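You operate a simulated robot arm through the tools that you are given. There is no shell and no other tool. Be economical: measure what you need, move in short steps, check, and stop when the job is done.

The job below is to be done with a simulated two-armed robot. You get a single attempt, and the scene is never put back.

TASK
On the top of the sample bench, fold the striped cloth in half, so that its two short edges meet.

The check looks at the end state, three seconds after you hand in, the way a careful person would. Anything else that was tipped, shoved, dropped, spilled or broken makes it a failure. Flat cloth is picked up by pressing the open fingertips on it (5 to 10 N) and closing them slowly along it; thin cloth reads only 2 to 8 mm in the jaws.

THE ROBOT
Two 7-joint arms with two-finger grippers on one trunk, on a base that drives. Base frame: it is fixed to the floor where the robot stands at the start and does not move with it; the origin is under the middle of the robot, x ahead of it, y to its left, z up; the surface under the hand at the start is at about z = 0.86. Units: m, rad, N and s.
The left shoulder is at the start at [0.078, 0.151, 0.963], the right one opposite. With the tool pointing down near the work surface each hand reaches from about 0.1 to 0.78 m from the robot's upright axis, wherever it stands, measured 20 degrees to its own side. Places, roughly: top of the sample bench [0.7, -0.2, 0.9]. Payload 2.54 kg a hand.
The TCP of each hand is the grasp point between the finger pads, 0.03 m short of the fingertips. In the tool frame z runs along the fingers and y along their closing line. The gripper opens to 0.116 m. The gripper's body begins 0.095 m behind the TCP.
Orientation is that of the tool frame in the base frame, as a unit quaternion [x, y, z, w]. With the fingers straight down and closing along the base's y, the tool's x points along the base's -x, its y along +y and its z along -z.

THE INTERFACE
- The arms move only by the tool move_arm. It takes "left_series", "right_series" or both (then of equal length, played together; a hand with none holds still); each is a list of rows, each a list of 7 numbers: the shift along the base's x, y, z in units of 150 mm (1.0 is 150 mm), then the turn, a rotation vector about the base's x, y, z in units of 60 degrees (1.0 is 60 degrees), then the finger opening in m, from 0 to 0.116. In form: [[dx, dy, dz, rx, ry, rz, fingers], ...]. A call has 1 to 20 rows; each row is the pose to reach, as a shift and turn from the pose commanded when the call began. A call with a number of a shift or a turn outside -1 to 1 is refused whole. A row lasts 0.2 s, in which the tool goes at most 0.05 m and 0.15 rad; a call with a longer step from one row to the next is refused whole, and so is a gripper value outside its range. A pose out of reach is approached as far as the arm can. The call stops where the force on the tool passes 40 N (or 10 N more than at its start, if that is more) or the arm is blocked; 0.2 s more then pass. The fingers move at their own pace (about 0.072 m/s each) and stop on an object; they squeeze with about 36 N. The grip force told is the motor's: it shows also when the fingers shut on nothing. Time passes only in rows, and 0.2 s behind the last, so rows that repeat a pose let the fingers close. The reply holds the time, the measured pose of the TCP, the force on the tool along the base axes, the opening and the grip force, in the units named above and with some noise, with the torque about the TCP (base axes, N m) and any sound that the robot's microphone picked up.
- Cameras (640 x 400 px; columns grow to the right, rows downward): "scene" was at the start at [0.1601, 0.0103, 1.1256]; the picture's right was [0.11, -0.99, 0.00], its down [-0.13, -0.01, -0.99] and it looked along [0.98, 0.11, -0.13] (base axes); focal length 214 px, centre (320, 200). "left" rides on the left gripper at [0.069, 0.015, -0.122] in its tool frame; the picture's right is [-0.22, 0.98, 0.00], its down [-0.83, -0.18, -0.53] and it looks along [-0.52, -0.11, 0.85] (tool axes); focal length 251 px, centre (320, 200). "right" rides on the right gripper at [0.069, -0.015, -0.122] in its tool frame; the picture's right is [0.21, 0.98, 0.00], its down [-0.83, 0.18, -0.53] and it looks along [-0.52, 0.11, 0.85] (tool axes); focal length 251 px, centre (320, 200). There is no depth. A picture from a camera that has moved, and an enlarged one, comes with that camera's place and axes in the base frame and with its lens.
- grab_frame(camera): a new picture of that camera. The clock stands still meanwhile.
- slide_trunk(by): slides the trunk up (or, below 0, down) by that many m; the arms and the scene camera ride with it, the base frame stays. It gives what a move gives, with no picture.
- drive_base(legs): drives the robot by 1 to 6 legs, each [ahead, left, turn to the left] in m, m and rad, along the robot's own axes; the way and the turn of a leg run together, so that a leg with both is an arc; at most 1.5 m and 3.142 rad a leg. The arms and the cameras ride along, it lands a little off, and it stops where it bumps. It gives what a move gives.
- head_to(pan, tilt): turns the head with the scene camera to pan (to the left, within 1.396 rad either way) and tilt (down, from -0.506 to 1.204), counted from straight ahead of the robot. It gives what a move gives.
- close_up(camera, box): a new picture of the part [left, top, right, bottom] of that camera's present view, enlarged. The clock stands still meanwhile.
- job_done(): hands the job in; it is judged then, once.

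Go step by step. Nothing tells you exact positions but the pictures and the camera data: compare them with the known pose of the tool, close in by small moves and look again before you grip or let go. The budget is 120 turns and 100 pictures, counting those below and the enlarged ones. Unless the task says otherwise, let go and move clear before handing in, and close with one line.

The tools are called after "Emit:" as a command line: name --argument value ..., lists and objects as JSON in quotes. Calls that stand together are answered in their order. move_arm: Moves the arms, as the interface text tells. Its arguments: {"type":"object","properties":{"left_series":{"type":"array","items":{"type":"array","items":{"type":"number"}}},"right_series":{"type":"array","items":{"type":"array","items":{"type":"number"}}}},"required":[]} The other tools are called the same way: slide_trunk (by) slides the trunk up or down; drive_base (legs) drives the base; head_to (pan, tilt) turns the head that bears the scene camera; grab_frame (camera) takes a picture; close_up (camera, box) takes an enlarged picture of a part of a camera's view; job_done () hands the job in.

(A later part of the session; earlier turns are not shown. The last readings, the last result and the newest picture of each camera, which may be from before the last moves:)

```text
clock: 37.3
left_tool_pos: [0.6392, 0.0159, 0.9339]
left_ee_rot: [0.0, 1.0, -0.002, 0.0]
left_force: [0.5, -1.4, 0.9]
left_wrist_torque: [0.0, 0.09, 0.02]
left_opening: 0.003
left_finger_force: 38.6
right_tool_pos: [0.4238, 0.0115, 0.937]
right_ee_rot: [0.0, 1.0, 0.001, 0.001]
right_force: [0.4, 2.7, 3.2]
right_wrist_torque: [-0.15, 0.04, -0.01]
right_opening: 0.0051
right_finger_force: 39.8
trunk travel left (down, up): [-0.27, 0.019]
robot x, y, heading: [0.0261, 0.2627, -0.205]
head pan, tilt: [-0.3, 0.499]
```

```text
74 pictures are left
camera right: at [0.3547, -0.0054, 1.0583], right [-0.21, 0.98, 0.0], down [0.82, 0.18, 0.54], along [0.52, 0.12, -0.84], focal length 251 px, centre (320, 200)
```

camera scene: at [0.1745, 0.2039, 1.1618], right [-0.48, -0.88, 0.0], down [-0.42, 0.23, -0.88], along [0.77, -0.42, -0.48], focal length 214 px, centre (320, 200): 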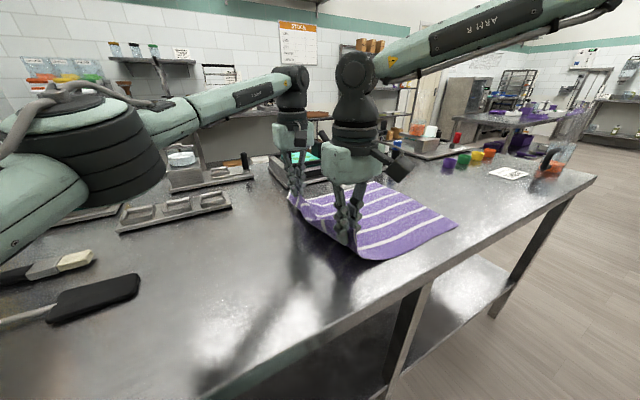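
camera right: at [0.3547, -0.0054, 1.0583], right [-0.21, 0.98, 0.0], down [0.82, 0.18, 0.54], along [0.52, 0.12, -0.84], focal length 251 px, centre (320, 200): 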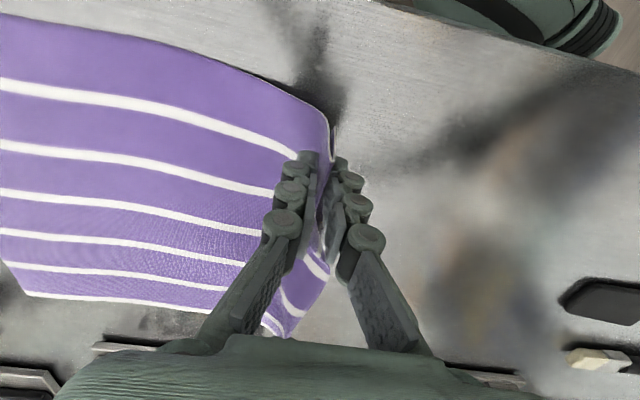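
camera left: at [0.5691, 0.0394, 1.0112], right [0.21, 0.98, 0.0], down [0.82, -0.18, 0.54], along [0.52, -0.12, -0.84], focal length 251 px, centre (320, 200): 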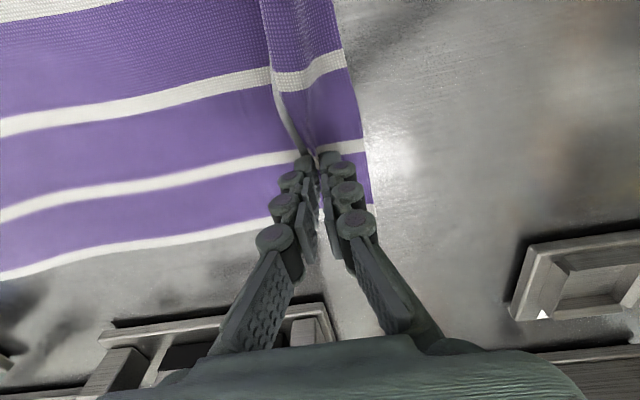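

Both corners come up with the cloth. Now I'll raise the edge and bring it back towards the fold line with the arms, before driving sideways with it.

Emit:
move_arm --left_series '[[0, -0.08, 0.13, 0, 0, 0, 0], [0, -0.16, 0.26, 0, 0, 0, 0], [0, -0.26, 0.39, 0, 0, 0, 0], [0, -0.36, 0.5, 0, 0, 0, 0], [0, -0.46, 0.6, 0, 0, 0, 0], [0, -0.56, 0.65, 0, 0, 0, 0]]' --right_series '[[0, -0.08, 0.13, 0, 0, 0, 0], [0, -0.16, 0.26, 0, 0, 0, 0], [0, -0.26, 0.39, 0, 0, 0, 0], [0, -0.36, 0.5, 0, 0, 0, 0], [0, -0.46, 0.6, 0, 0, 0, 0], [0, -0.56, 0.65, 0, 0, 0, 0]]'

Emit:
grab_frame --camera "scene"

```text
clock: 38.7
left_tool_pos: [0.6273, -0.0025, 0.991]
left_ee_rot: [0.0, 1.0, -0.001, 0.001]
left_force: [-0.4, -0.1, -0.9]
left_wrist_torque: [-0.03, -0.04, 0.01]
left_opening: 0.0041
left_finger_force: 31.1
left hand out of reach, approached as far as the arm can: row 2, 3, 4, 5, 6
right_tool_pos: [0.4238, -0.0776, 1.032]
right_ee_rot: [0.0, 1.0, 0.001, 0.0]
right_force: [0.0, 0.3, -0.3]
right_wrist_torque: [-0.05, 0.05, -0.01]
right_opening: 0.0065
right_finger_force: 35.7
trunk travel left (down, up): [-0.27, 0.019]
robot x, y, heading: [0.0283, 0.2638, -0.203]
head pan, tilt: [-0.3, 0.499]
```

```text
73 pictures are left
camera scene: at [0.1745, 0.2037, 1.1618], right [-0.48, -0.88, 0.0], down [-0.42, 0.23, -0.88], along [0.77, -0.42, -0.48], focal length 214 px, centre (320, 200)
```

scene: 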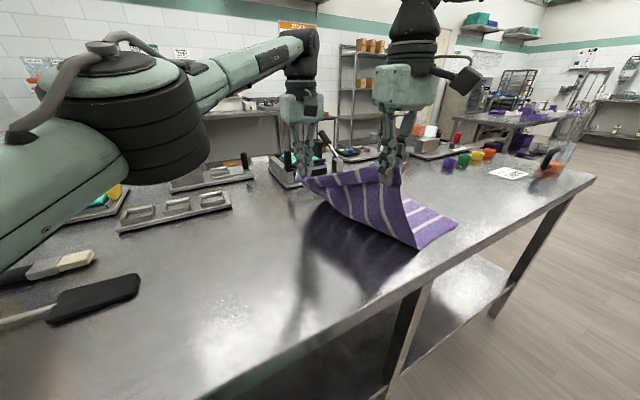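

The left arm is at its reach limit at this height, so I'll bring the right hand back level with it. Then I'll drive the robot to the right, carrying the edge over the fold line.

Emit:
move_arm --right_series '[[0, 0.15, -0.06, 0, 0, 0, 0], [0, 0.3, -0.12, 0, 0, 0, 0], [0, 0.48, -0.2, 0, 0, 0, 0]]'

Emit:
drive_base --legs '[[0.016, -0.078, 0], [0.016, -0.078, 0]]'

Emit:
grab_frame --camera "scene"

```text
clock: 39.5
left_tool_pos: [0.6261, -0.001, 0.9914]
left_ee_rot: [-0.001, 1.0, -0.002, 0.0]
left_force: [-1.9, -0.6, 5.3]
left_wrist_torque: [-0.04, -0.05, 0.0]
left_opening: 0.0003
left_finger_force: 25.1
right_tool_pos: [0.4251, -0.0022, 1.0031]
right_ee_rot: [0.0, 1.0, 0.001, 0.001]
right_force: [0.9, 1.1, 3.6]
right_wrist_torque: [0.04, 0.04, -0.01]
right_opening: 0.002
right_finger_force: 33.3
trunk travel left (down, up): [-0.27, 0.019]
robot x, y, heading: [0.0295, 0.2628, -0.206]
head pan, tilt: [-0.3, 0.499]
```

```text
clock: 41.9
left_tool_pos: [0.6257, -0.1595, 0.9915]
left_ee_rot: [0.0, 1.0, -0.001, 0.001]
left_force: [-0.4, -0.4, -1.2]
left_wrist_torque: [0.09, -0.02, 0.01]
left_opening: 0.0063
left_finger_force: 36.2
right_tool_pos: [0.4252, -0.1619, 1.0024]
right_ee_rot: [0.0, 1.0, 0.001, 0.001]
right_force: [-0.7, -0.3, -3.0]
right_wrist_torque: [-0.04, 0.01, 0.01]
right_opening: 0.006
right_finger_force: 37.3
trunk travel left (down, up): [-0.27, 0.019]
robot x, y, heading: [0.0303, 0.1024, -0.205]
head pan, tilt: [-0.3, 0.499]
```

```text
72 pictures are left
camera scene: at [0.1743, 0.046, 1.1618], right [-0.48, -0.88, 0.0], down [-0.42, 0.23, -0.88], along [0.77, -0.42, -0.48], focal length 214 px, centre (320, 200)
```

scene: 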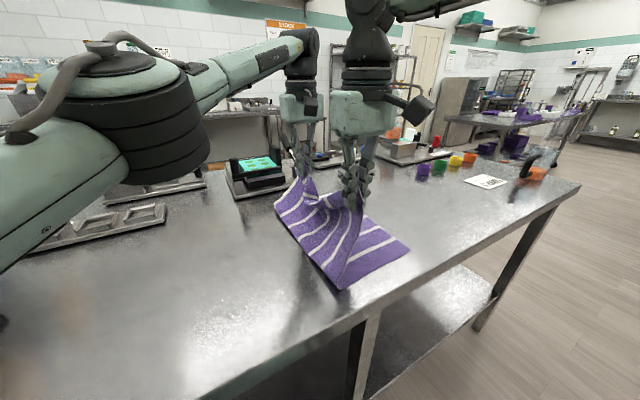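

The edge is now above the fold line, and the cloth folds cleanly. The lower layer seems to have slid about 5 cm left, so I'll measure its right edge with the hand cameras before laying down.

Emit:
move_arm --left_series '[[0, -0.0, -0.1, 0, 0, 0, 0], [0, 0, -0.2, 0, 0, 0, 0], [0, 0, -0.2, 0, 0, 0, 0]]' --right_series '[[0, 0, -0.13, 0, 0, 0, 0], [0, 0, -0.27, 0, 0, 0, 0], [0, 0, -0.27, 0, 0, 0, 0]]'

Emit:
grab_frame --camera "right"

Emit:
grab_frame --camera "left"

Emit:
grab_frame --camera "scene"

```text
clock: 42.7
left_tool_pos: [0.6264, -0.1605, 0.9621]
left_ee_rot: [0.0, 1.0, -0.002, 0.0]
left_force: [0.2, 1.7, 2.7]
left_wrist_torque: [-0.05, -0.04, 0.01]
left_opening: 0.0023
left_finger_force: 35.3
right_tool_pos: [0.4253, -0.1599, 0.9614]
right_ee_rot: [0.001, 1.0, 0.0, 0.001]
right_force: [1.3, 0.6, -2.0]
right_wrist_torque: [-0.04, 0.08, -0.04]
right_opening: 0.0062
right_finger_force: 36.1
trunk travel left (down, up): [-0.27, 0.019]
robot x, y, heading: [0.0272, 0.1048, -0.206]
head pan, tilt: [-0.3, 0.499]
```

```text
71 pictures are left
camera right: at [0.3549, -0.176, 1.0841], right [-0.21, 0.98, 0.0], down [0.82, 0.18, 0.54], along [0.52, 0.12, -0.84], focal length 251 px, centre (320, 200)
```

right: 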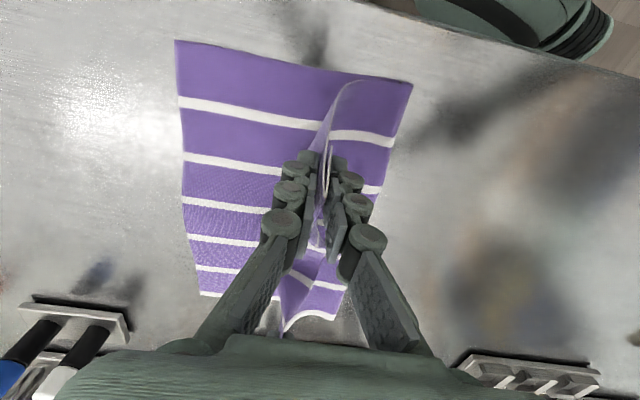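

```text
70 pictures are left
camera left: at [0.5568, -0.144, 1.083], right [0.21, 0.98, 0.0], down [0.83, -0.18, 0.54], along [0.52, -0.12, -0.84], focal length 251 px, centre (320, 200)
```

left: 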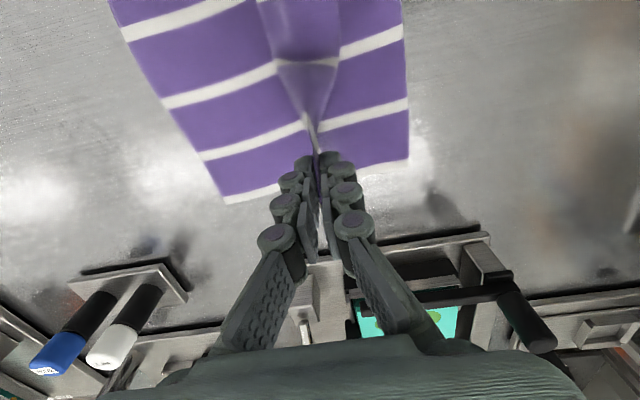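

```text
69 pictures are left
camera scene: at [0.1741, 0.0465, 1.1619], right [-0.48, -0.88, 0.0], down [-0.42, 0.23, -0.88], along [0.77, -0.42, -0.48], focal length 214 px, centre (320, 200)
```

scene: 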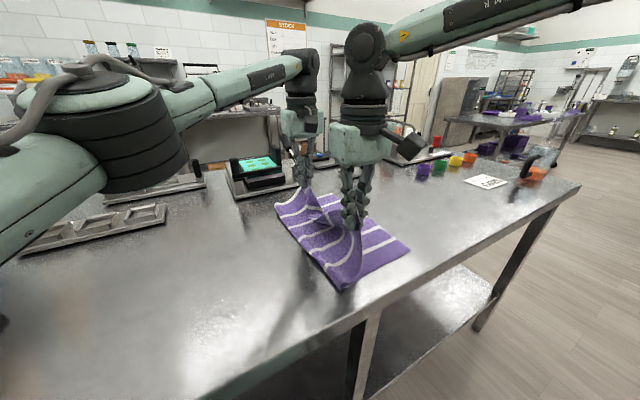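

The right edge of the lower layer is now at y≈-0.277, with the fold near y≈-0.09. So the pinch points must land at about y=-0.257 (right) and y=-0.24 (left). I'll drive 8 cm to the right and lower.

Emit:
drive_base --legs '[[0.0163, -0.0783, 0]]'

Emit:
move_arm --left_series '[[0, 0, -0.1, 0, 0, 0, 0], [0, 0, -0.2, 0, 0, 0, 0], [0, 0, -0.3, 0, 0, 0, 0], [0, 0, -0.3, 0, 0, 0, 0]]' --right_series '[[0, -0.05, -0.1, 0, 0, 0, 0], [0, -0.1, -0.2, 0, 0, 0, 0], [0, -0.13, -0.3, 0, 0, 0, 0], [0, -0.13, -0.3, 0, 0, 0, 0]]'

Emit:
grab_frame --camera "right"

Emit:
grab_frame --camera "left"

```text
clock: 44.1
left_tool_pos: [0.6261, -0.24, 0.9621]
left_ee_rot: [0.001, 1.0, -0.001, 0.001]
left_force: [0.0, -2.2, 5.0]
left_wrist_torque: [0.16, 0.06, 0.02]
left_opening: 0.001
left_finger_force: 31.3
right_tool_pos: [0.4258, -0.242, 0.9617]
right_ee_rot: [0.0, 1.0, 0.001, 0.001]
right_force: [0.9, 1.5, 0.1]
right_wrist_torque: [-0.05, 0.03, -0.01]
right_opening: 0.0064
right_finger_force: 36.7
trunk travel left (down, up): [-0.27, 0.019]
robot x, y, heading: [0.0282, 0.0232, -0.2]
head pan, tilt: [-0.3, 0.499]
```

```text
clock: 45.1
left_tool_pos: [0.6258, -0.2412, 0.9178]
left_ee_rot: [0.0, 1.0, -0.002, 0.001]
left_force: [-0.1, -0.2, -0.7]
left_wrist_torque: [-0.05, -0.02, -0.04]
left_opening: 0.0027
left_finger_force: 28.7
right_tool_pos: [0.4252, -0.2618, 0.9176]
right_ee_rot: [0.0, 1.0, 0.001, 0.002]
right_force: [1.0, 1.0, -0.7]
right_wrist_torque: [-0.07, 0.06, 0.0]
right_opening: 0.0054
right_finger_force: 39.4
trunk travel left (down, up): [-0.27, 0.019]
robot x, y, heading: [0.0309, 0.0237, -0.205]
head pan, tilt: [-0.3, 0.499]
```

```text
68 pictures are left
camera right: at [0.3543, -0.2775, 1.04], right [-0.21, 0.98, 0.0], down [0.82, 0.18, 0.54], along [0.52, 0.12, -0.84], focal length 251 px, centre (320, 200)
```

right: 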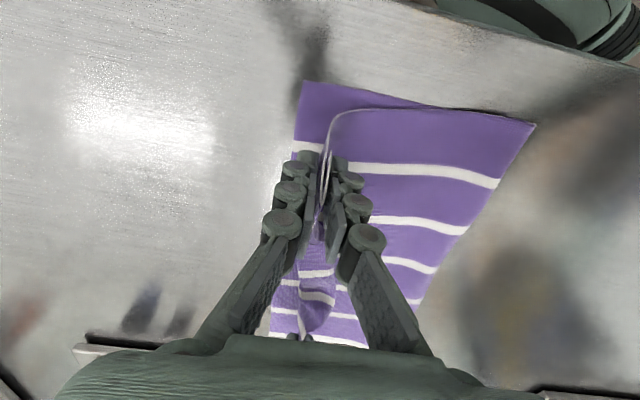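

```text
67 pictures are left
camera left: at [0.5565, -0.2252, 1.0388], right [0.21, 0.98, 0.0], down [0.83, -0.18, 0.54], along [0.52, -0.12, -0.84], focal length 251 px, centre (320, 200)
```

left: 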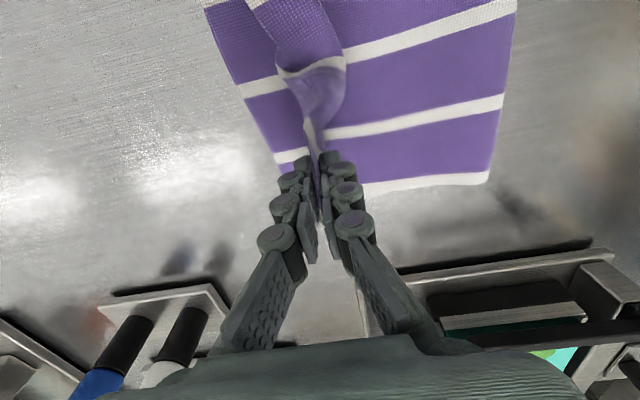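

The pinch points are in place, 2–3 cm above the lower layer. I'll lower to just above it, open, and lift away gently.

Emit:
move_arm --left_series '[[0, 0, -0.06, 0, 0, 0, 0], [0, 0, -0.11, 0, 0, 0, 0], [0, 0, -0.11, 0, 0, 0, 0], [0, 0, -0.11, 0, 0, 0, 0.01], [0, 0, -0.11, 0, 0, 0, 0.02], [0, 0, -0.11, 0, 0, 0, 0.02], [0, 0, -0.05, 0, 0, 0, 0.02], [0, 0, 0.1, 0, 0, 0, 0.02], [0, 0, 0.3, 0, 0, 0, 0.02], [0, 0, 0.5, 0, 0, 0, 0.02]]' --right_series '[[0, 0, -0.06, 0, 0, 0, 0], [0, 0, -0.11, 0, 0, 0, 0], [0, 0, -0.11, 0, 0, 0, 0], [0, 0, -0.11, 0, 0, 0, 0.01], [0, 0, -0.11, 0, 0, 0, 0.02], [0, 0, -0.11, 0, 0, 0, 0.02], [0, 0, -0.05, 0, 0, 0, 0.02], [0, 0, 0.1, 0, 0, 0, 0.02], [0, 0, 0.3, 0, 0, 0, 0.02], [0, 0, 0.5, 0, 0, 0, 0.02]]'

Emit:
grab_frame --camera "right"

Emit:
grab_frame --camera "left"

Emit:
grab_frame --camera "scene"

```text
clock: 47.4
left_tool_pos: [0.6251, -0.2407, 0.9948]
left_ee_rot: [0.0, 1.0, -0.002, 0.001]
left_force: [-0.2, 0.1, 0.0]
left_wrist_torque: [-0.02, -0.01, 0.01]
left_opening: 0.0198
left_finger_force: 0.1
right_tool_pos: [0.4219, -0.2619, 0.9901]
right_ee_rot: [0.001, 1.0, 0.001, 0.001]
right_force: [-0.3, -0.8, 0.6]
right_wrist_torque: [0.0, -0.01, 0.02]
right_opening: 0.0199
right_finger_force: 0.1
trunk travel left (down, up): [-0.27, 0.019]
robot x, y, heading: [0.0256, 0.0249, -0.202]
head pan, tilt: [-0.3, 0.499]
```

```text
66 pictures are left
camera right: at [0.3526, -0.2774, 1.1131], right [-0.21, 0.98, 0.0], down [0.82, 0.18, 0.54], along [0.52, 0.12, -0.84], focal length 251 px, centre (320, 200)
```

right: 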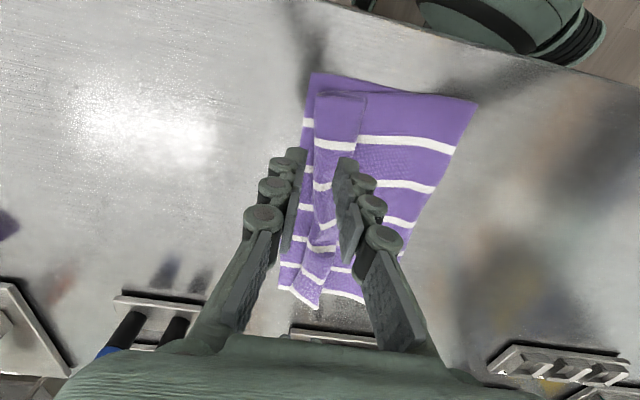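

```text
65 pictures are left
camera left: at [0.5558, -0.2241, 1.1151], right [0.22, 0.98, 0.0], down [0.82, -0.18, 0.54], along [0.52, -0.12, -0.84], focal length 251 px, centre (320, 200)
```

left: 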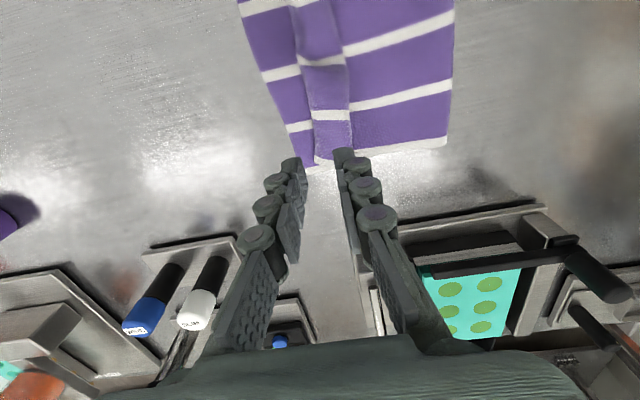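

```text
64 pictures are left
camera scene: at [0.1734, -0.0346, 1.1618], right [-0.48, -0.88, 0.0], down [-0.42, 0.23, -0.88], along [0.77, -0.42, -0.48], focal length 214 px, centre (320, 200)
```

scene: 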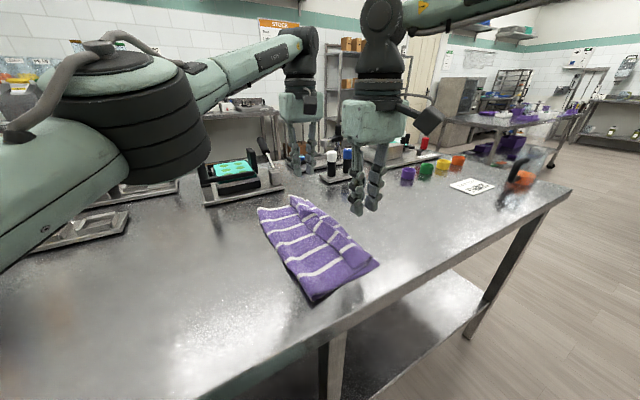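

The cloth is folded, but as I feared its top edge is turned back in a hem along its length. I'll look at it closely before unrolling it.

Emit:
close_up --camera "scene" --box '[220, 170, 420, 320]'

Emit:
close_up --camera "right" --box '[250, 50, 500, 320]'

```text
2.67 times, centred on (320, 245) of scene
camera zoom: at [0.1734, -0.0346, 1.1618], right [-0.48, -0.88, 0.0], down [-0.42, 0.23, -0.88], along [0.77, -0.42, -0.48], focal length 572 px, centre (320, 80)
```

zoom: 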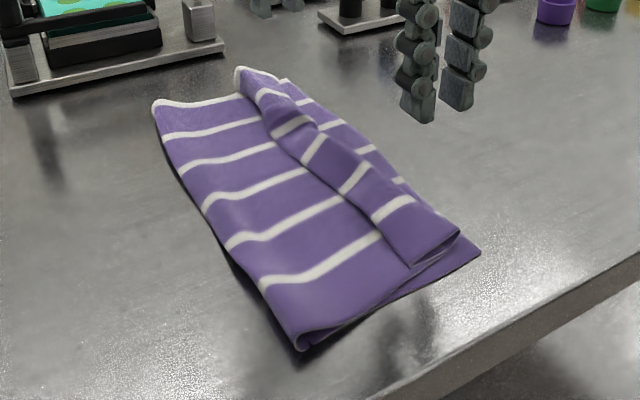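

```text
1.48 times, centred on (375, 185) of right
camera zoom: at [0.3526, -0.2774, 1.1131], right [-0.21, 0.98, 0.0], down [0.82, 0.18, 0.54], along [0.52, 0.12, -0.84], focal length 372 px, centre (238, 222)
```

zoom: 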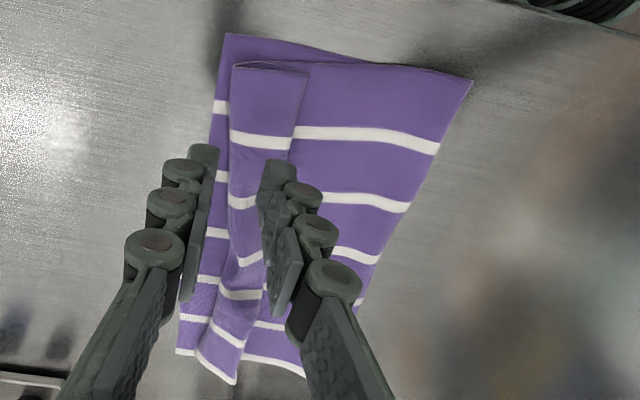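

The upper edge lies turned back in a roll about 4 cm wide, its free edge near y≈-0.22. I'll turn both hands 90° so that they close along x, right at the free edge. Then the edge itself will be in the jaws when I carry it over to the right.

Emit:
move_arm --left_series '[[0, 0, 0.05, 0, 0, -0.136, 0.03], [0, 0, 0.1, 0, 0, -0.272, 0.03], [0, 0, 0.1, 0, 0, -0.408, 0.03], [0, 0, 0.1, 0, 0, -0.544, 0.03], [0, 0, 0.1, 0, 0, -0.68, 0.03], [0, 0, 0.1, 0, 0, -0.816, 0.03], [0, 0, 0.1, 0, 0, -0.952, 0.03]]' --right_series '[[0, 0, 0.05, 0, 0, -0.136, 0.03], [0, 0, 0.1, 0, 0, -0.272, 0.03], [0, 0, 0.1, 0, 0, -0.408, 0.03], [0, 0, 0.1, 0, 0, -0.544, 0.03], [0, 0, 0.1, 0, 0, -0.68, 0.03], [0, 0, 0.1, 0, 0, -0.816, 0.03], [0, 0, 0.1, 0, 0, -0.952, 0.03]]'

Emit:
move_arm --left_series '[[0, 0, 0, 0, 0, -0.136, 0.03], [0, 0, 0, 0, 0, -0.272, 0.03], [0, 0, 0, 0, 0, -0.408, 0.03], [0, 0, 0, 0, 0, -0.548, 0.03]]' --right_series '[[0, 0, 0, 0, 0, -0.136, 0.03], [0, 0, 0, 0, 0, -0.272, 0.03], [0, 0, 0, 0, 0, -0.408, 0.03], [0, 0, 0, 0, 0, -0.548, 0.03]]'

Emit:
grab_frame --camera "left"

Emit:
grab_frame --camera "right"

```text
clock: 49.0
left_tool_pos: [0.5965, -0.2506, 1.0091]
left_ee_rot: [0.443, 0.896, -0.008, 0.0]
left_force: [0.2, 0.4, 0.5]
left_wrist_torque: [-0.03, 0.02, 0.0]
left_opening: 0.0302
left_finger_force: 0.0
left hand out of reach, approached as far as the arm can: row 2, 3, 4, 5, 6, 7
right_tool_pos: [0.4251, -0.2602, 1.0069]
right_ee_rot: [0.48, 0.877, 0.0, 0.001]
right_force: [0.1, 0.5, -0.5]
right_wrist_torque: [0.0, 0.01, 0.03]
right_opening: 0.0298
right_finger_force: 0.1
trunk travel left (down, up): [-0.27, 0.019]
robot x, y, heading: [0.0282, 0.023, -0.205]
head pan, tilt: [-0.3, 0.499]
```

```text
clock: 50.0
left_tool_pos: [0.5501, -0.2067, 1.0462]
left_ee_rot: [0.574, 0.818, -0.017, 0.017]
left_force: [1.0, -1.1, -0.4]
left_wrist_torque: [0.09, 0.01, 0.01]
left_opening: 0.0302
left_finger_force: 0.0
left hand out of reach, approached as far as the arm can: row 1, 2, 3, 4
right_tool_pos: [0.4238, -0.2635, 1.0066]
right_ee_rot: [0.708, 0.706, 0.001, -0.001]
right_force: [-0.1, -0.6, -0.4]
right_wrist_torque: [0.1, 0.01, 0.01]
right_opening: 0.0303
right_finger_force: 0.0
trunk travel left (down, up): [-0.27, 0.019]
robot x, y, heading: [0.0277, 0.0229, -0.204]
head pan, tilt: [-0.3, 0.499]
```

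```text
61 pictures are left
camera left: at [0.5394, -0.1315, 1.1631], right [0.99, 0.13, 0.0], down [0.11, -0.81, 0.57], along [0.08, -0.57, -0.82], focal length 251 px, centre (320, 200)
```

left: 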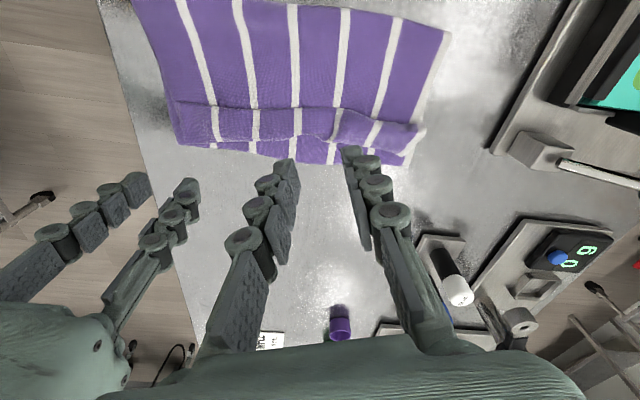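

```text
60 pictures are left
camera right: at [0.409, -0.1948, 1.129], right [0.98, 0.21, 0.0], down [0.18, -0.83, 0.53], along [0.11, -0.52, -0.85], focal length 251 px, centre (320, 200)
```

right: 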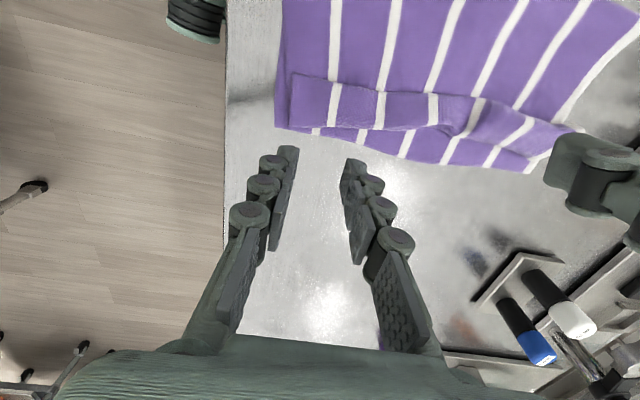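

The view is clear now: free edge at y≈-0.207, crease at y≈-0.25 and lower edge at y≈-0.28. The left hand needs the robot further right, so I'll drive 9 cm. Then I'll set the left hand at x≈0.62 and the right at x≈0.43, both above the free edge.

Emit:
drive_base --legs '[[0.018, -0.088, 0]]'

Emit:
move_arm --left_series '[[0.1, 0.1, 0, 0, 0, -0.11, 0.03], [0.25, 0.25, -0.1, 0, 0, -0.21, 0.03], [0.4, 0.4, -0.2, 0, 0, -0.31, 0.03], [0.5, 0.53, -0.3, 0, 0, -0.334, 0.03]]' --right_series '[[0, 0.25, 0, 0, 0, 0, 0.03], [0, 0.5, 0, 0, 0, 0, 0.03], [0, 0.75, 0, 0, 0, 0, 0.03], [0, 0.95, -0.05, 0, 0, 0, 0.03]]'

Emit:
grab_frame --camera "left"

Emit:
grab_frame --camera "right"

```text
clock: 51.5
left_tool_pos: [0.549, -0.2974, 1.0457]
left_ee_rot: [0.574, 0.818, -0.017, 0.017]
left_force: [1.1, -0.2, 0.3]
left_wrist_torque: [0.02, -0.02, -0.01]
left_opening: 0.0301
left_finger_force: 0.1
right_tool_pos: [0.4232, -0.3527, 1.0066]
right_ee_rot: [0.709, 0.706, 0.0, 0.001]
right_force: [0.4, -0.7, -0.9]
right_wrist_torque: [0.02, 0.03, 0.02]
right_opening: 0.0301
right_finger_force: 0.0
trunk travel left (down, up): [-0.27, 0.019]
robot x, y, heading: [0.0239, -0.0663, -0.205]
head pan, tilt: [-0.3, 0.499]
```

```text
clock: 52.4
left_tool_pos: [0.5076, -0.2092, 1.007]
left_ee_rot: [0.668, 0.744, -0.019, 0.02]
left_force: [3.5, 2.1, 1.7]
left_wrist_torque: [-0.21, 0.5, -0.12]
left_opening: 0.0301
left_finger_force: 0.1
left hand out of reach, approached as far as the arm can: row 1, 2, 3, 4
right_tool_pos: [0.421, -0.2296, 1.0018]
right_ee_rot: [0.706, 0.709, -0.004, 0.001]
right_force: [-2.9, -2.1, -1.5]
right_wrist_torque: [0.29, -0.46, 0.0]
right_opening: 0.0301
right_finger_force: 0.1
right hand out of reach, approached as far as the arm can: row 4
trunk travel left (down, up): [-0.27, 0.019]
robot x, y, heading: [0.0257, -0.0683, -0.207]
head pan, tilt: [-0.3, 0.499]
stopped in row 4 (left hand): the force on the tool passed its limit at 44 N (the readings are from after the stop); the commanded pose is now the measured one
```

```text
59 pictures are left
camera left: at [0.5136, -0.1321, 1.124], right [0.99, -0.11, 0.01], down [-0.1, -0.81, 0.58], along [-0.05, -0.58, -0.81], focal length 251 px, centre (320, 200)
```

left: 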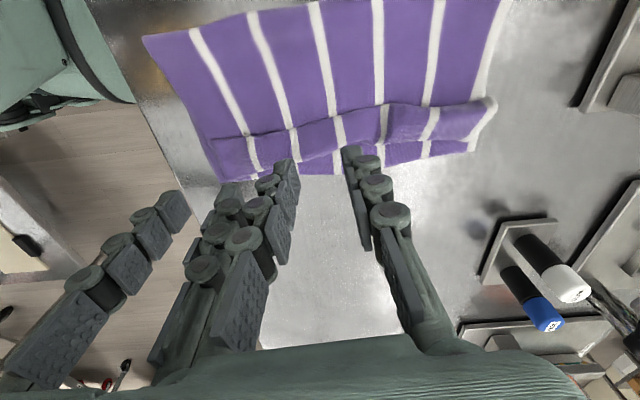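

```text
58 pictures are left
camera right: at [0.4064, -0.16, 1.1241], right [0.98, 0.22, -0.01], down [0.19, -0.82, 0.54], along [0.11, -0.53, -0.84], focal length 251 px, centre (320, 200)
```

right: 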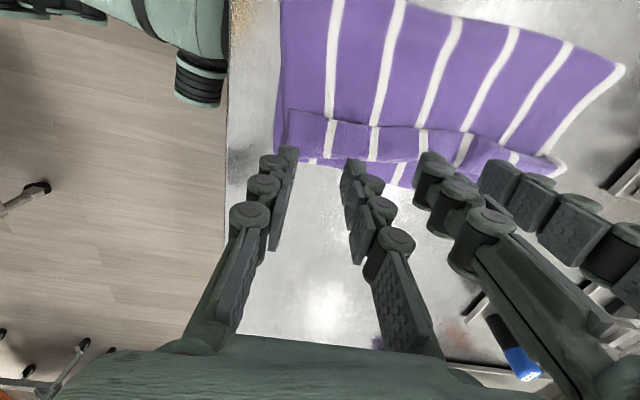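

The left hand touched the right, because its wrist won't turn that way. The mirror turn (+90°) should suit it, so I'll back it off and turn it the other way.

Emit:
move_arm --left_series '[[0.1, 0.0, 0.05, 0, 0, 0.14, 0.03], [0.25, 0.0, 0.1, 0, 0, 0.28, 0.03], [0.4, 0, 0.15, 0, 0, 0.42, 0.03], [0.55, 0, 0.15, 0, 0, 0.56, 0.03], [0.65, 0, 0.15, 0, 0, 0.7, 0.03], [0.7, 0, 0.15, 0, 0, 0.84, 0.03], [0.75, 0, 0.15, 0, 0, 0.98, 0.03]]'

Emit:
move_arm --left_series '[[0, 0, 0, 0, 0, 0.14, 0.03], [0, 0, 0, 0, 0, 0.28, 0.03], [0, 0, 0, 0, 0, 0.42, 0.03], [0, 0, 0, 0, 0, 0.56, 0.03], [0, 0, 0, 0, 0, 0.7, 0.03], [0, 0, 0, 0, 0, 0.84, 0.03], [0, 0, 0, 0, 0, 0.98, 0.03]]'

```text
clock: 54.0
left_tool_pos: [0.6206, -0.208, 1.0304]
left_ee_rot: [0.217, 0.976, -0.006, 0.027]
left_force: [0.2, 0.3, -0.3]
left_wrist_torque: [-0.05, 0.02, 0.01]
left_opening: 0.0301
left_finger_force: 0.1
right_tool_pos: [0.4218, -0.2288, 1.0013]
right_ee_rot: [0.707, 0.708, -0.005, 0.001]
right_force: [-0.6, 0.7, 0.4]
right_wrist_torque: [0.02, 0.01, 0.0]
right_opening: 0.0297
right_finger_force: 0.1
trunk travel left (down, up): [-0.27, 0.019]
robot x, y, heading: [0.0243, -0.0699, -0.206]
head pan, tilt: [-0.3, 0.499]
```

```text
clock: 55.6
left_tool_pos: [0.6187, -0.2094, 1.0294]
left_ee_rot: [-0.29, 0.956, 0.008, 0.028]
left_force: [-0.1, -0.3, -0.5]
left_wrist_torque: [-0.01, 0.0, 0.03]
left_opening: 0.03
left_finger_force: 0.0
right_tool_pos: [0.4214, -0.2298, 1.0024]
right_ee_rot: [0.705, 0.709, -0.005, 0.001]
right_force: [-0.4, 0.3, 0.5]
right_wrist_torque: [0.0, 0.03, -0.02]
right_opening: 0.0298
right_finger_force: 0.0
trunk travel left (down, up): [-0.27, 0.019]
robot x, y, heading: [0.0254, -0.0672, -0.209]
head pan, tilt: [-0.3, 0.499]
```

The left hand turns freely this way. I'll finish the turn and come down to about z=0.95 with both hands.

Emit:
move_arm --left_series '[[0, 0, -0.05, 0, 0, 0.14, 0.03], [0, 0, -0.1, 0, 0, 0.28, 0.03], [0, 0, -0.2, 0, 0, 0.42, 0.03], [0, 0, -0.3, 0, 0, 0.56, 0.03], [0, 0, -0.4, 0, 0, 0.7, 0.03], [0, 0, -0.5, 0, 0, 0.82, 0.03], [0, 0, -0.5, 0, 0, 0.939, 0.03]]' --right_series '[[0, 0, -0.05, 0, 0, 0, 0.03], [0, 0, -0.1, 0, 0, 0, 0.03], [0, 0, -0.15, 0, 0, 0, 0.03], [0, 0, -0.2, 0, 0, 0, 0.03], [0, 0, -0.25, 0, 0, 0, 0.03], [0, 0, -0.3, 0, 0, 0, 0.03], [0, 0, -0.3, 0, 0, 0, 0.03]]'

Emit:
grab_frame --camera "left"

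Emit:
grab_frame --camera "right"

Emit:
grab_frame --camera "scene"

```text
clock: 57.2
left_tool_pos: [0.6195, -0.207, 0.9532]
left_ee_rot: [0.707, -0.707, -0.02, -0.02]
left_force: [0.5, 0.6, -0.5]
left_wrist_torque: [-0.02, 0.02, -0.05]
left_opening: 0.0299
left_finger_force: 0.1
right_tool_pos: [0.4225, -0.2288, 0.9555]
right_ee_rot: [0.706, 0.708, -0.006, 0.002]
right_force: [-0.1, 0.9, -0.8]
right_wrist_torque: [-0.01, -0.03, -0.01]
right_opening: 0.0298
right_finger_force: 0.0
trunk travel left (down, up): [-0.27, 0.019]
robot x, y, heading: [0.028, -0.0678, -0.206]
head pan, tilt: [-0.3, 0.499]
```

```text
57 pictures are left
camera left: at [0.6038, -0.283, 1.0698], right [-0.98, 0.21, 0.01], down [0.18, 0.79, 0.58], along [0.11, 0.57, -0.81], focal length 251 px, centre (320, 200)
```

left: 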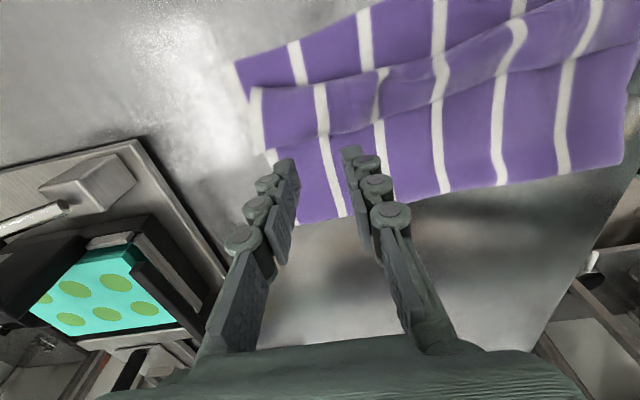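

```text
56 pictures are left
camera right: at [0.4065, -0.159, 1.0778], right [0.98, 0.22, -0.01], down [0.19, -0.82, 0.54], along [0.11, -0.53, -0.84], focal length 251 px, centre (320, 200)
```

right: 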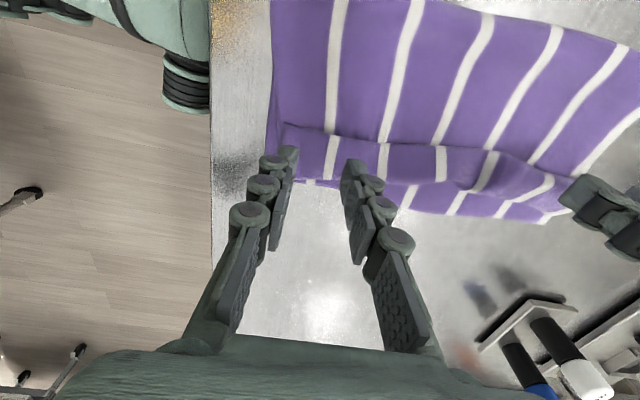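

```text
55 pictures are left
camera scene: at [0.1732, -0.126, 1.1618], right [-0.49, -0.87, 0.0], down [-0.42, 0.23, -0.88], along [0.77, -0.43, -0.48], focal length 214 px, centre (320, 200)
```

scene: 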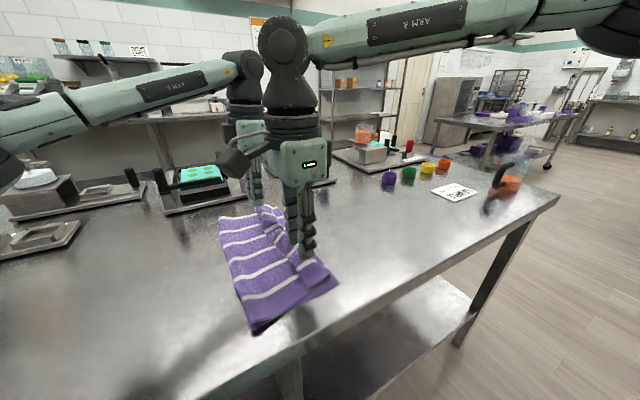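

Now both hands stand just over the free edge: y≈-0.2215 at the right hand and y≈-0.206 at the left. I'll align them and go down close.

Emit:
move_arm --left_series '[[0, -0.02, -0.12, 0, 0, 0, 0.03], [0, -0.02, -0.25, 0, 0, 0, 0.03], [0, -0.02, -0.33, 0, 0, 0, 0.03], [0, -0.02, -0.36, 0, 0, 0, 0.03]]' --right_series '[[0, 0.02, -0.12, 0, 0, 0, 0.03], [0, 0.02, -0.25, 0, 0, 0, 0.03], [0, 0.02, -0.34, 0, 0, 0, 0.03], [0, 0.02, -0.37, 0, 0, 0, 0.03]]'

Emit:
grab_frame --camera "left"

Emit:
grab_frame --camera "right"

```text
clock: 58.2
left_tool_pos: [0.6178, -0.2124, 0.9002]
left_ee_rot: [0.707, -0.706, -0.02, -0.02]
left_force: [-0.1, 1.0, 0.3]
left_wrist_torque: [-0.01, 0.0, -0.01]
left_opening: 0.0301
left_finger_force: 0.1
right_tool_pos: [0.4233, -0.2251, 0.9028]
right_ee_rot: [0.706, 0.708, -0.005, 0.001]
right_force: [-0.7, -0.2, 0.5]
right_wrist_torque: [0.01, 0.01, 0.0]
right_opening: 0.0301
right_finger_force: 0.1
trunk travel left (down, up): [-0.27, 0.019]
robot x, y, heading: [0.0276, -0.0668, -0.207]
head pan, tilt: [-0.3, 0.499]
```

```text
54 pictures are left
camera left: at [0.6028, -0.2892, 1.0166], right [-0.98, 0.21, 0.01], down [0.18, 0.79, 0.58], along [0.12, 0.57, -0.81], focal length 251 px, centre (320, 200)
```

left: 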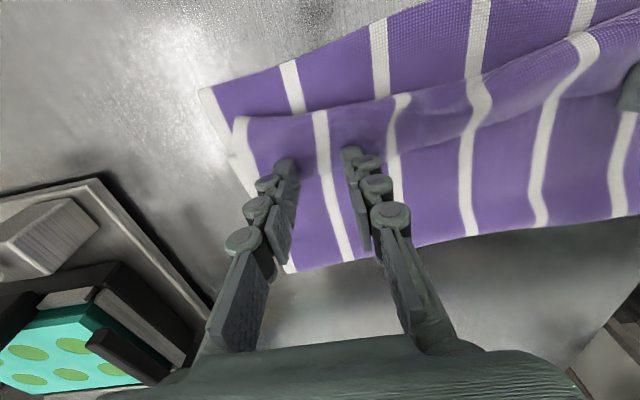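

```text
53 pictures are left
camera right: at [0.4072, -0.156, 1.024], right [0.98, 0.22, -0.01], down [0.19, -0.82, 0.54], along [0.11, -0.53, -0.84], focal length 251 px, centre (320, 200)
```

right: 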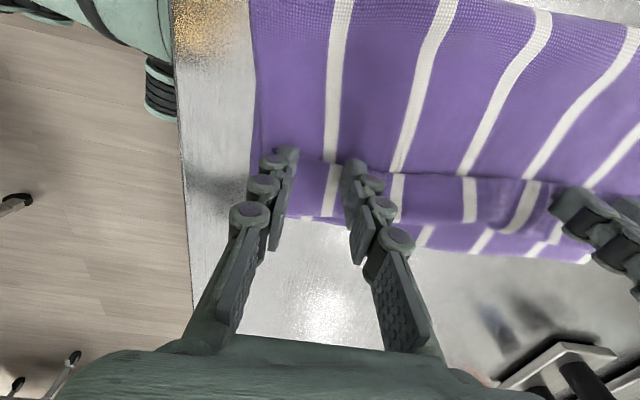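

I need to see precisely where the free edge lies against the left fingertips.

Emit:
close_up --camera "left" --box '[190, 80, 450, 280]'

Emit:
close_up --camera "right" --box '[230, 110, 490, 270]'

```text
2.00 times, centred on (320, 180) of left
camera zoom: at [0.6028, -0.2892, 1.0166], right [-0.98, 0.21, 0.01], down [0.18, 0.79, 0.58], along [0.12, 0.57, -0.81], focal length 503 px, centre (320, 240)
```

zoom: 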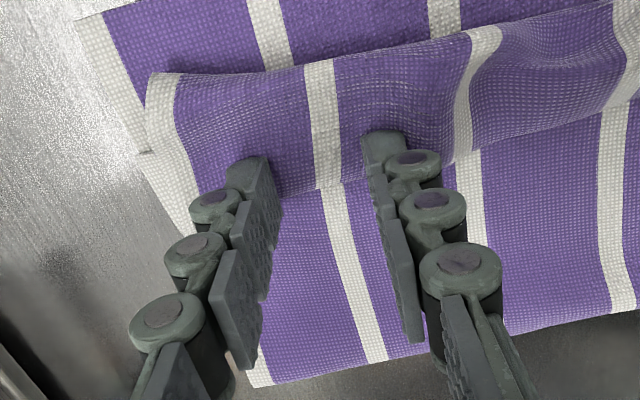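

```text
2.46 times, centred on (360, 190) of right
camera zoom: at [0.4072, -0.156, 1.024], right [0.98, 0.22, -0.01], down [0.19, -0.82, 0.54], along [0.11, -0.53, -0.84], focal length 619 px, centre (222, 225)
```

zoom: 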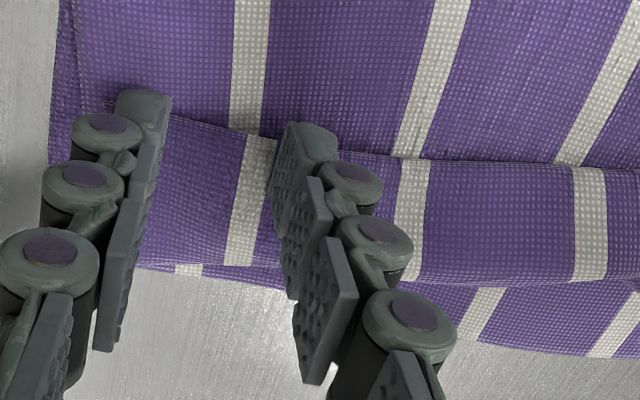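

The overlap is about 12 mm on the right and 18 mm on the left. I'll shift the left 5 mm out and press down gently.

Emit:
move_arm --left_series '[[0, 0.035, 0, 0, 0, 0, 0.03], [0, 0.035, -0.01, 0, 0, 0, 0.03], [0, 0.035, -0.02, 0, 0, 0, 0.03], [0, 0.035, -0.03, 0, 0, 0, 0.03]]' --right_series '[[0, 0, -0.01, 0, 0, 0, 0.03], [0, 0, -0.025, 0, 0, 0, 0.03], [0, 0, -0.035, 0, 0, 0, 0.03], [0, 0, -0.045, 0, 0, 0, 0.03]]'

Emit:
move_arm --left_series '[[0, 0, -0.01, 0, 0, 0, 0.03], [0, 0, -0.01, 0, 0, 0, 0.03]]' --right_series '[[0, 0, -0.01, 0, 0, 0, 0.03], [0, 0, -0.01, 0, 0, 0, 0.03]]'

```text
clock: 59.2
left_tool_pos: [0.62, -0.2063, 0.8961]
left_ee_rot: [-0.707, 0.707, 0.019, 0.021]
left_force: [0.4, 0.4, 0.5]
left_wrist_torque: [-0.03, -0.01, -0.01]
left_opening: 0.03
left_finger_force: 0.0
right_tool_pos: [0.4224, -0.2255, 0.8959]
right_ee_rot: [0.706, 0.708, -0.005, 0.002]
right_force: [-0.2, 0.5, 1.1]
right_wrist_torque: [0.0, 0.01, 0.02]
right_opening: 0.0302
right_finger_force: 0.1
trunk travel left (down, up): [-0.27, 0.019]
robot x, y, heading: [0.0296, -0.0684, -0.207]
head pan, tilt: [-0.3, 0.499]
```

```text
clock: 59.8
left_tool_pos: [0.6204, -0.206, 0.8936]
left_ee_rot: [0.707, -0.707, -0.019, -0.02]
left_force: [1.7, 1.2, 6.0]
left_wrist_torque: [-0.06, -0.1, 0.03]
left_opening: 0.03
left_finger_force: 0.1
right_tool_pos: [0.4228, -0.2264, 0.8923]
right_ee_rot: [0.706, 0.708, -0.005, 0.002]
right_force: [-0.5, -0.1, 3.4]
right_wrist_torque: [0.0, 0.05, -0.01]
right_opening: 0.0302
right_finger_force: 0.5
trunk travel left (down, up): [-0.27, 0.019]
robot x, y, heading: [0.0235, -0.0675, -0.208]
head pan, tilt: [-0.3, 0.499]
```

Contact at 6 N on the left and 3.4 N on the right. I'll add a millimetre on the right and close both slowly.

Emit:
move_arm --left_series '[[0, 0, -0.002, 0, 0, 0, 0.027], [0, 0, -0.002, 0, 0, 0, 0.024], [0, 0, -0.002, 0, 0, 0, 0.021], [0, 0, -0.002, 0, 0, 0, 0.018], [0, 0, -0.002, 0, 0, 0, 0.015], [0, 0, -0.002, 0, 0, 0, 0.012], [0, 0, -0.002, 0, 0, 0, 0.009], [0, 0, -0.002, 0, 0, 0, 0.006], [0, 0, -0.002, 0, 0, 0, 0.003], [0, 0, -0.002, 0, 0, 0, 0], [0, 0, -0.002, 0, 0, 0, 0]]' --right_series '[[0, 0, -0.006, 0, 0, 0, 0.027], [0, 0, -0.006, 0, 0, 0, 0.024], [0, 0, -0.006, 0, 0, 0, 0.021], [0, 0, -0.006, 0, 0, 0, 0.018], [0, 0, -0.006, 0, 0, 0, 0.015], [0, 0, -0.006, 0, 0, 0, 0.012], [0, 0, -0.006, 0, 0, 0, 0.009], [0, 0, -0.006, 0, 0, 0, 0.006], [0, 0, -0.006, 0, 0, 0, 0.003], [0, 0, -0.006, 0, 0, 0, 0], [0, 0, -0.006, 0, 0, 0, 0]]'

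Emit:
close_up --camera "left" --box '[190, 80, 450, 280]'

Emit:
close_up --camera "right" --box '[230, 110, 490, 270]'

```text
clock: 62.2
left_tool_pos: [0.6199, -0.2071, 0.8927]
left_ee_rot: [0.707, -0.707, -0.02, -0.019]
left_force: [-0.4, -0.8, -0.2]
left_wrist_torque: [-0.01, -0.01, -0.01]
left_opening: 0.0
left_finger_force: 28.9
right_tool_pos: [0.4208, -0.2263, 0.8915]
right_ee_rot: [0.706, 0.708, -0.005, 0.001]
right_force: [-0.3, 0.3, 0.0]
right_wrist_torque: [0.0, -0.02, 0.0]
right_opening: 0.0003
right_finger_force: 28.5
trunk travel left (down, up): [-0.27, 0.019]
robot x, y, heading: [0.0286, -0.0641, -0.206]
head pan, tilt: [-0.3, 0.499]
```

```text
2.00 times, centred on (320, 180) of left
camera zoom: at [0.6041, -0.2824, 1.01], right [-0.98, 0.21, 0.01], down [0.18, 0.79, 0.58], along [0.12, 0.57, -0.81], focal length 503 px, centre (320, 240)
```

zoom: 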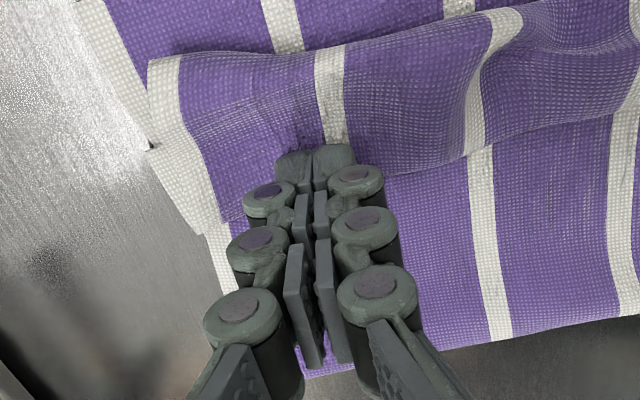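

```text
2.46 times, centred on (360, 190) of right
camera zoom: at [0.4064, -0.1561, 1.0147], right [0.98, 0.22, -0.01], down [0.19, -0.82, 0.54], along [0.11, -0.53, -0.84], focal length 619 px, centre (222, 225)
```

zoom: 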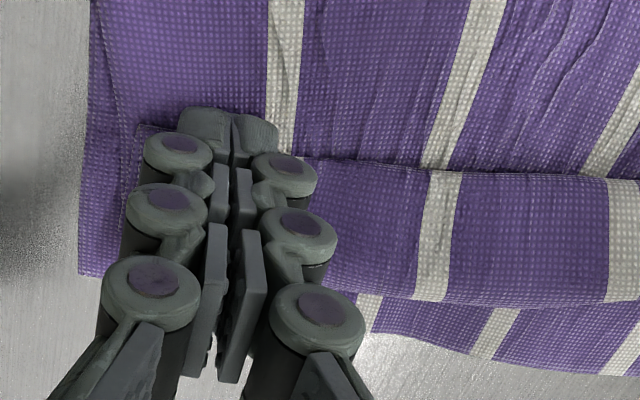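

Both closed empty, because the pressure faded while closing on the soft stack. I'll reopen and press harder.

Emit:
move_arm --left_series '[[0, 0, 0.07, 0, 0, 0, 0.02], [0, 0, 0.07, 0, 0, 0, 0.04], [0, 0, 0.02, 0, 0, 0, 0.04], [0, 0, -0.01, 0, 0, 0, 0.04], [0, 0, -0.02, 0, 0, 0, 0.04]]' --right_series '[[0, 0, 0.07, 0, 0, 0, 0.02], [0, 0, 0.07, 0, 0, 0, 0.04], [0, 0, 0.02, 0, 0, 0, 0.04], [0, 0, -0.01, 0, 0, 0, 0.04], [0, 0, -0.02, 0, 0, 0, 0.04]]'

Emit:
close_up --camera "left" --box '[190, 80, 450, 280]'

Emit:
close_up --camera "right" --box '[230, 110, 490, 270]'

```text
clock: 63.4
left_tool_pos: [0.6185, -0.206, 0.8942]
left_ee_rot: [-0.707, 0.707, 0.016, 0.021]
left_force: [1.4, -0.2, 9.3]
left_wrist_torque: [-0.11, -0.23, 0.02]
left_opening: 0.0409
left_finger_force: 0.2
right_tool_pos: [0.4229, -0.2253, 0.8925]
right_ee_rot: [0.706, 0.708, -0.003, 0.004]
right_force: [-1.1, -0.2, 25.1]
right_wrist_torque: [-0.27, -0.1, -0.04]
right_opening: 0.0424
right_finger_force: 1.5
trunk travel left (down, up): [-0.27, 0.019]
robot x, y, heading: [0.0282, -0.068, -0.207]
head pan, tilt: [-0.3, 0.499]
```

```text
2.00 times, centred on (320, 180) of left
camera zoom: at [0.6015, -0.2821, 1.0112], right [-0.98, 0.21, 0.01], down [0.18, 0.8, 0.58], along [0.12, 0.57, -0.82], focal length 503 px, centre (320, 240)
```

zoom: 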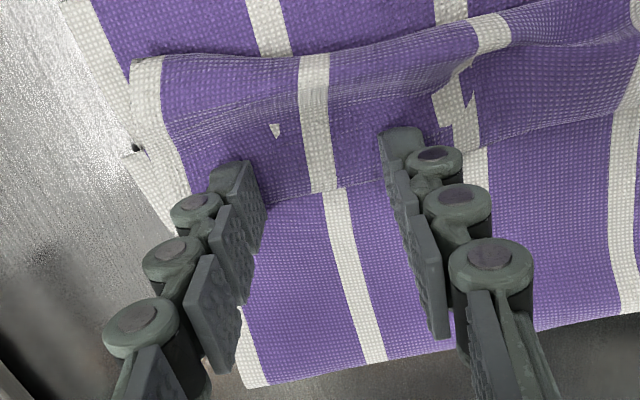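

```text
2.46 times, centred on (360, 190) of right
camera zoom: at [0.4057, -0.1561, 1.0141], right [0.98, 0.22, 0.0], down [0.18, -0.82, 0.54], along [0.12, -0.53, -0.84], focal length 619 px, centre (222, 225)
```

zoom: 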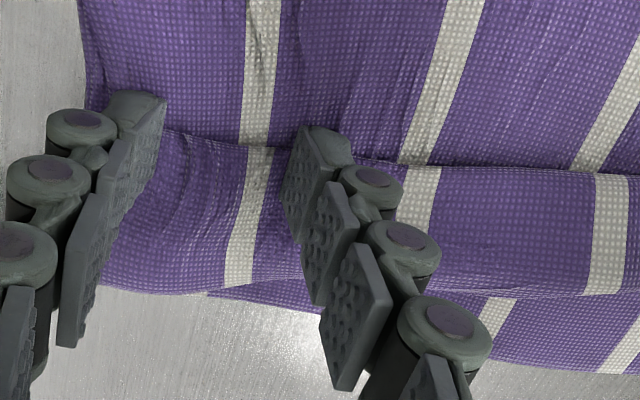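

Left is at 9 N and right at 25 N. I'll ease the right slightly and close both slowly with a slight downward follow.

Emit:
move_arm --left_series '[[0, 0, 0, 0, 0, 0, 0.036], [0, 0, -0.002, 0, 0, 0, 0.032], [0, 0, -0.004, 0, 0, 0, 0.028], [0, 0, -0.005, 0, 0, 0, 0.024], [0, 0, -0.006, 0, 0, 0, 0.02], [0, 0, -0.007, 0, 0, 0, 0.016], [0, 0, -0.008, 0, 0, 0, 0.012], [0, 0, -0.008, 0, 0, 0, 0.008], [0, 0, -0.008, 0, 0, 0, 0.004], [0, 0, -0.008, 0, 0, 0, 0], [0, 0, -0.008, 0, 0, 0, 0]]' --right_series '[[0, 0, 0.01, 0, 0, 0, 0.036], [0, 0, 0.008, 0, 0, 0, 0.032], [0, 0, 0.006, 0, 0, 0, 0.028], [0, 0, 0.005, 0, 0, 0, 0.024], [0, 0, 0.004, 0, 0, 0, 0.02], [0, 0, 0.003, 0, 0, 0, 0.016], [0, 0, 0.002, 0, 0, 0, 0.012], [0, 0, 0.002, 0, 0, 0, 0.008], [0, 0, 0.002, 0, 0, 0, 0.004], [0, 0, 0.002, 0, 0, 0, 0], [0, 0, 0.002, 0, 0, 0, 0]]'

Emit:
close_up --camera "left" --box '[190, 80, 450, 280]'

Emit:
close_up --camera "right" --box '[230, 110, 490, 270]'

```text
clock: 64.3
left_tool_pos: [0.6193, -0.2085, 0.8932]
left_ee_rot: [-0.707, 0.707, 0.018, 0.02]
left_force: [-3.0, 0.0, 10.4]
left_wrist_torque: [-0.04, 0.08, -0.09]
left_opening: 0.0081
left_finger_force: 14.3
right_tool_pos: [0.4235, -0.2263, 0.8904]
right_ee_rot: [0.706, 0.708, 0.0, 0.004]
right_force: [2.4, 1.5, 7.7]
right_wrist_torque: [-0.03, -0.06, 0.08]
right_opening: 0.0015
right_finger_force: 14.9
trunk travel left (down, up): [-0.27, 0.019]
robot x, y, heading: [0.0259, -0.0637, -0.205]
head pan, tilt: [-0.3, 0.499]
stopped in row 4 (right hand): the force on the tool passed its limit at 41 N (the readings are from after the stop); the commanded pose is now the measured one
```

```text
2.00 times, centred on (320, 180) of left
camera zoom: at [0.6026, -0.2832, 1.0102], right [-0.98, 0.21, 0.01], down [0.18, 0.8, 0.58], along [0.12, 0.56, -0.82], focal length 503 px, centre (320, 240)
```

zoom: 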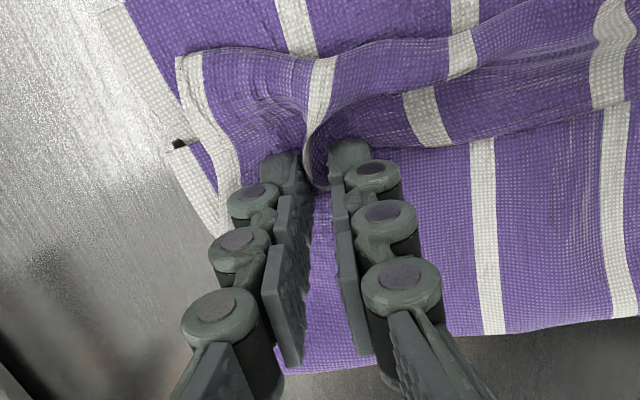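

```text
2.46 times, centred on (360, 190) of right
camera zoom: at [0.407, -0.1568, 1.0136], right [0.98, 0.22, 0.0], down [0.18, -0.82, 0.54], along [0.12, -0.53, -0.84], focal length 619 px, centre (222, 225)
```

zoom: 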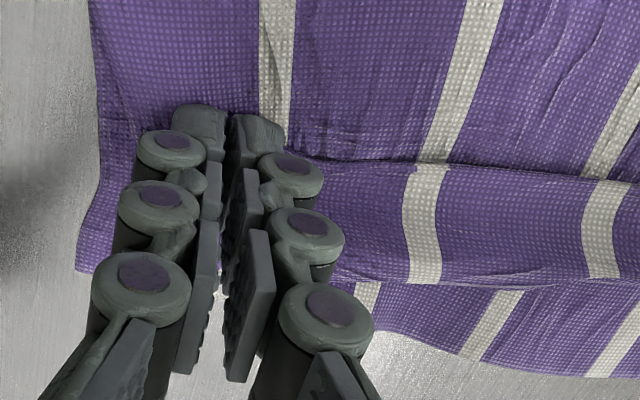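

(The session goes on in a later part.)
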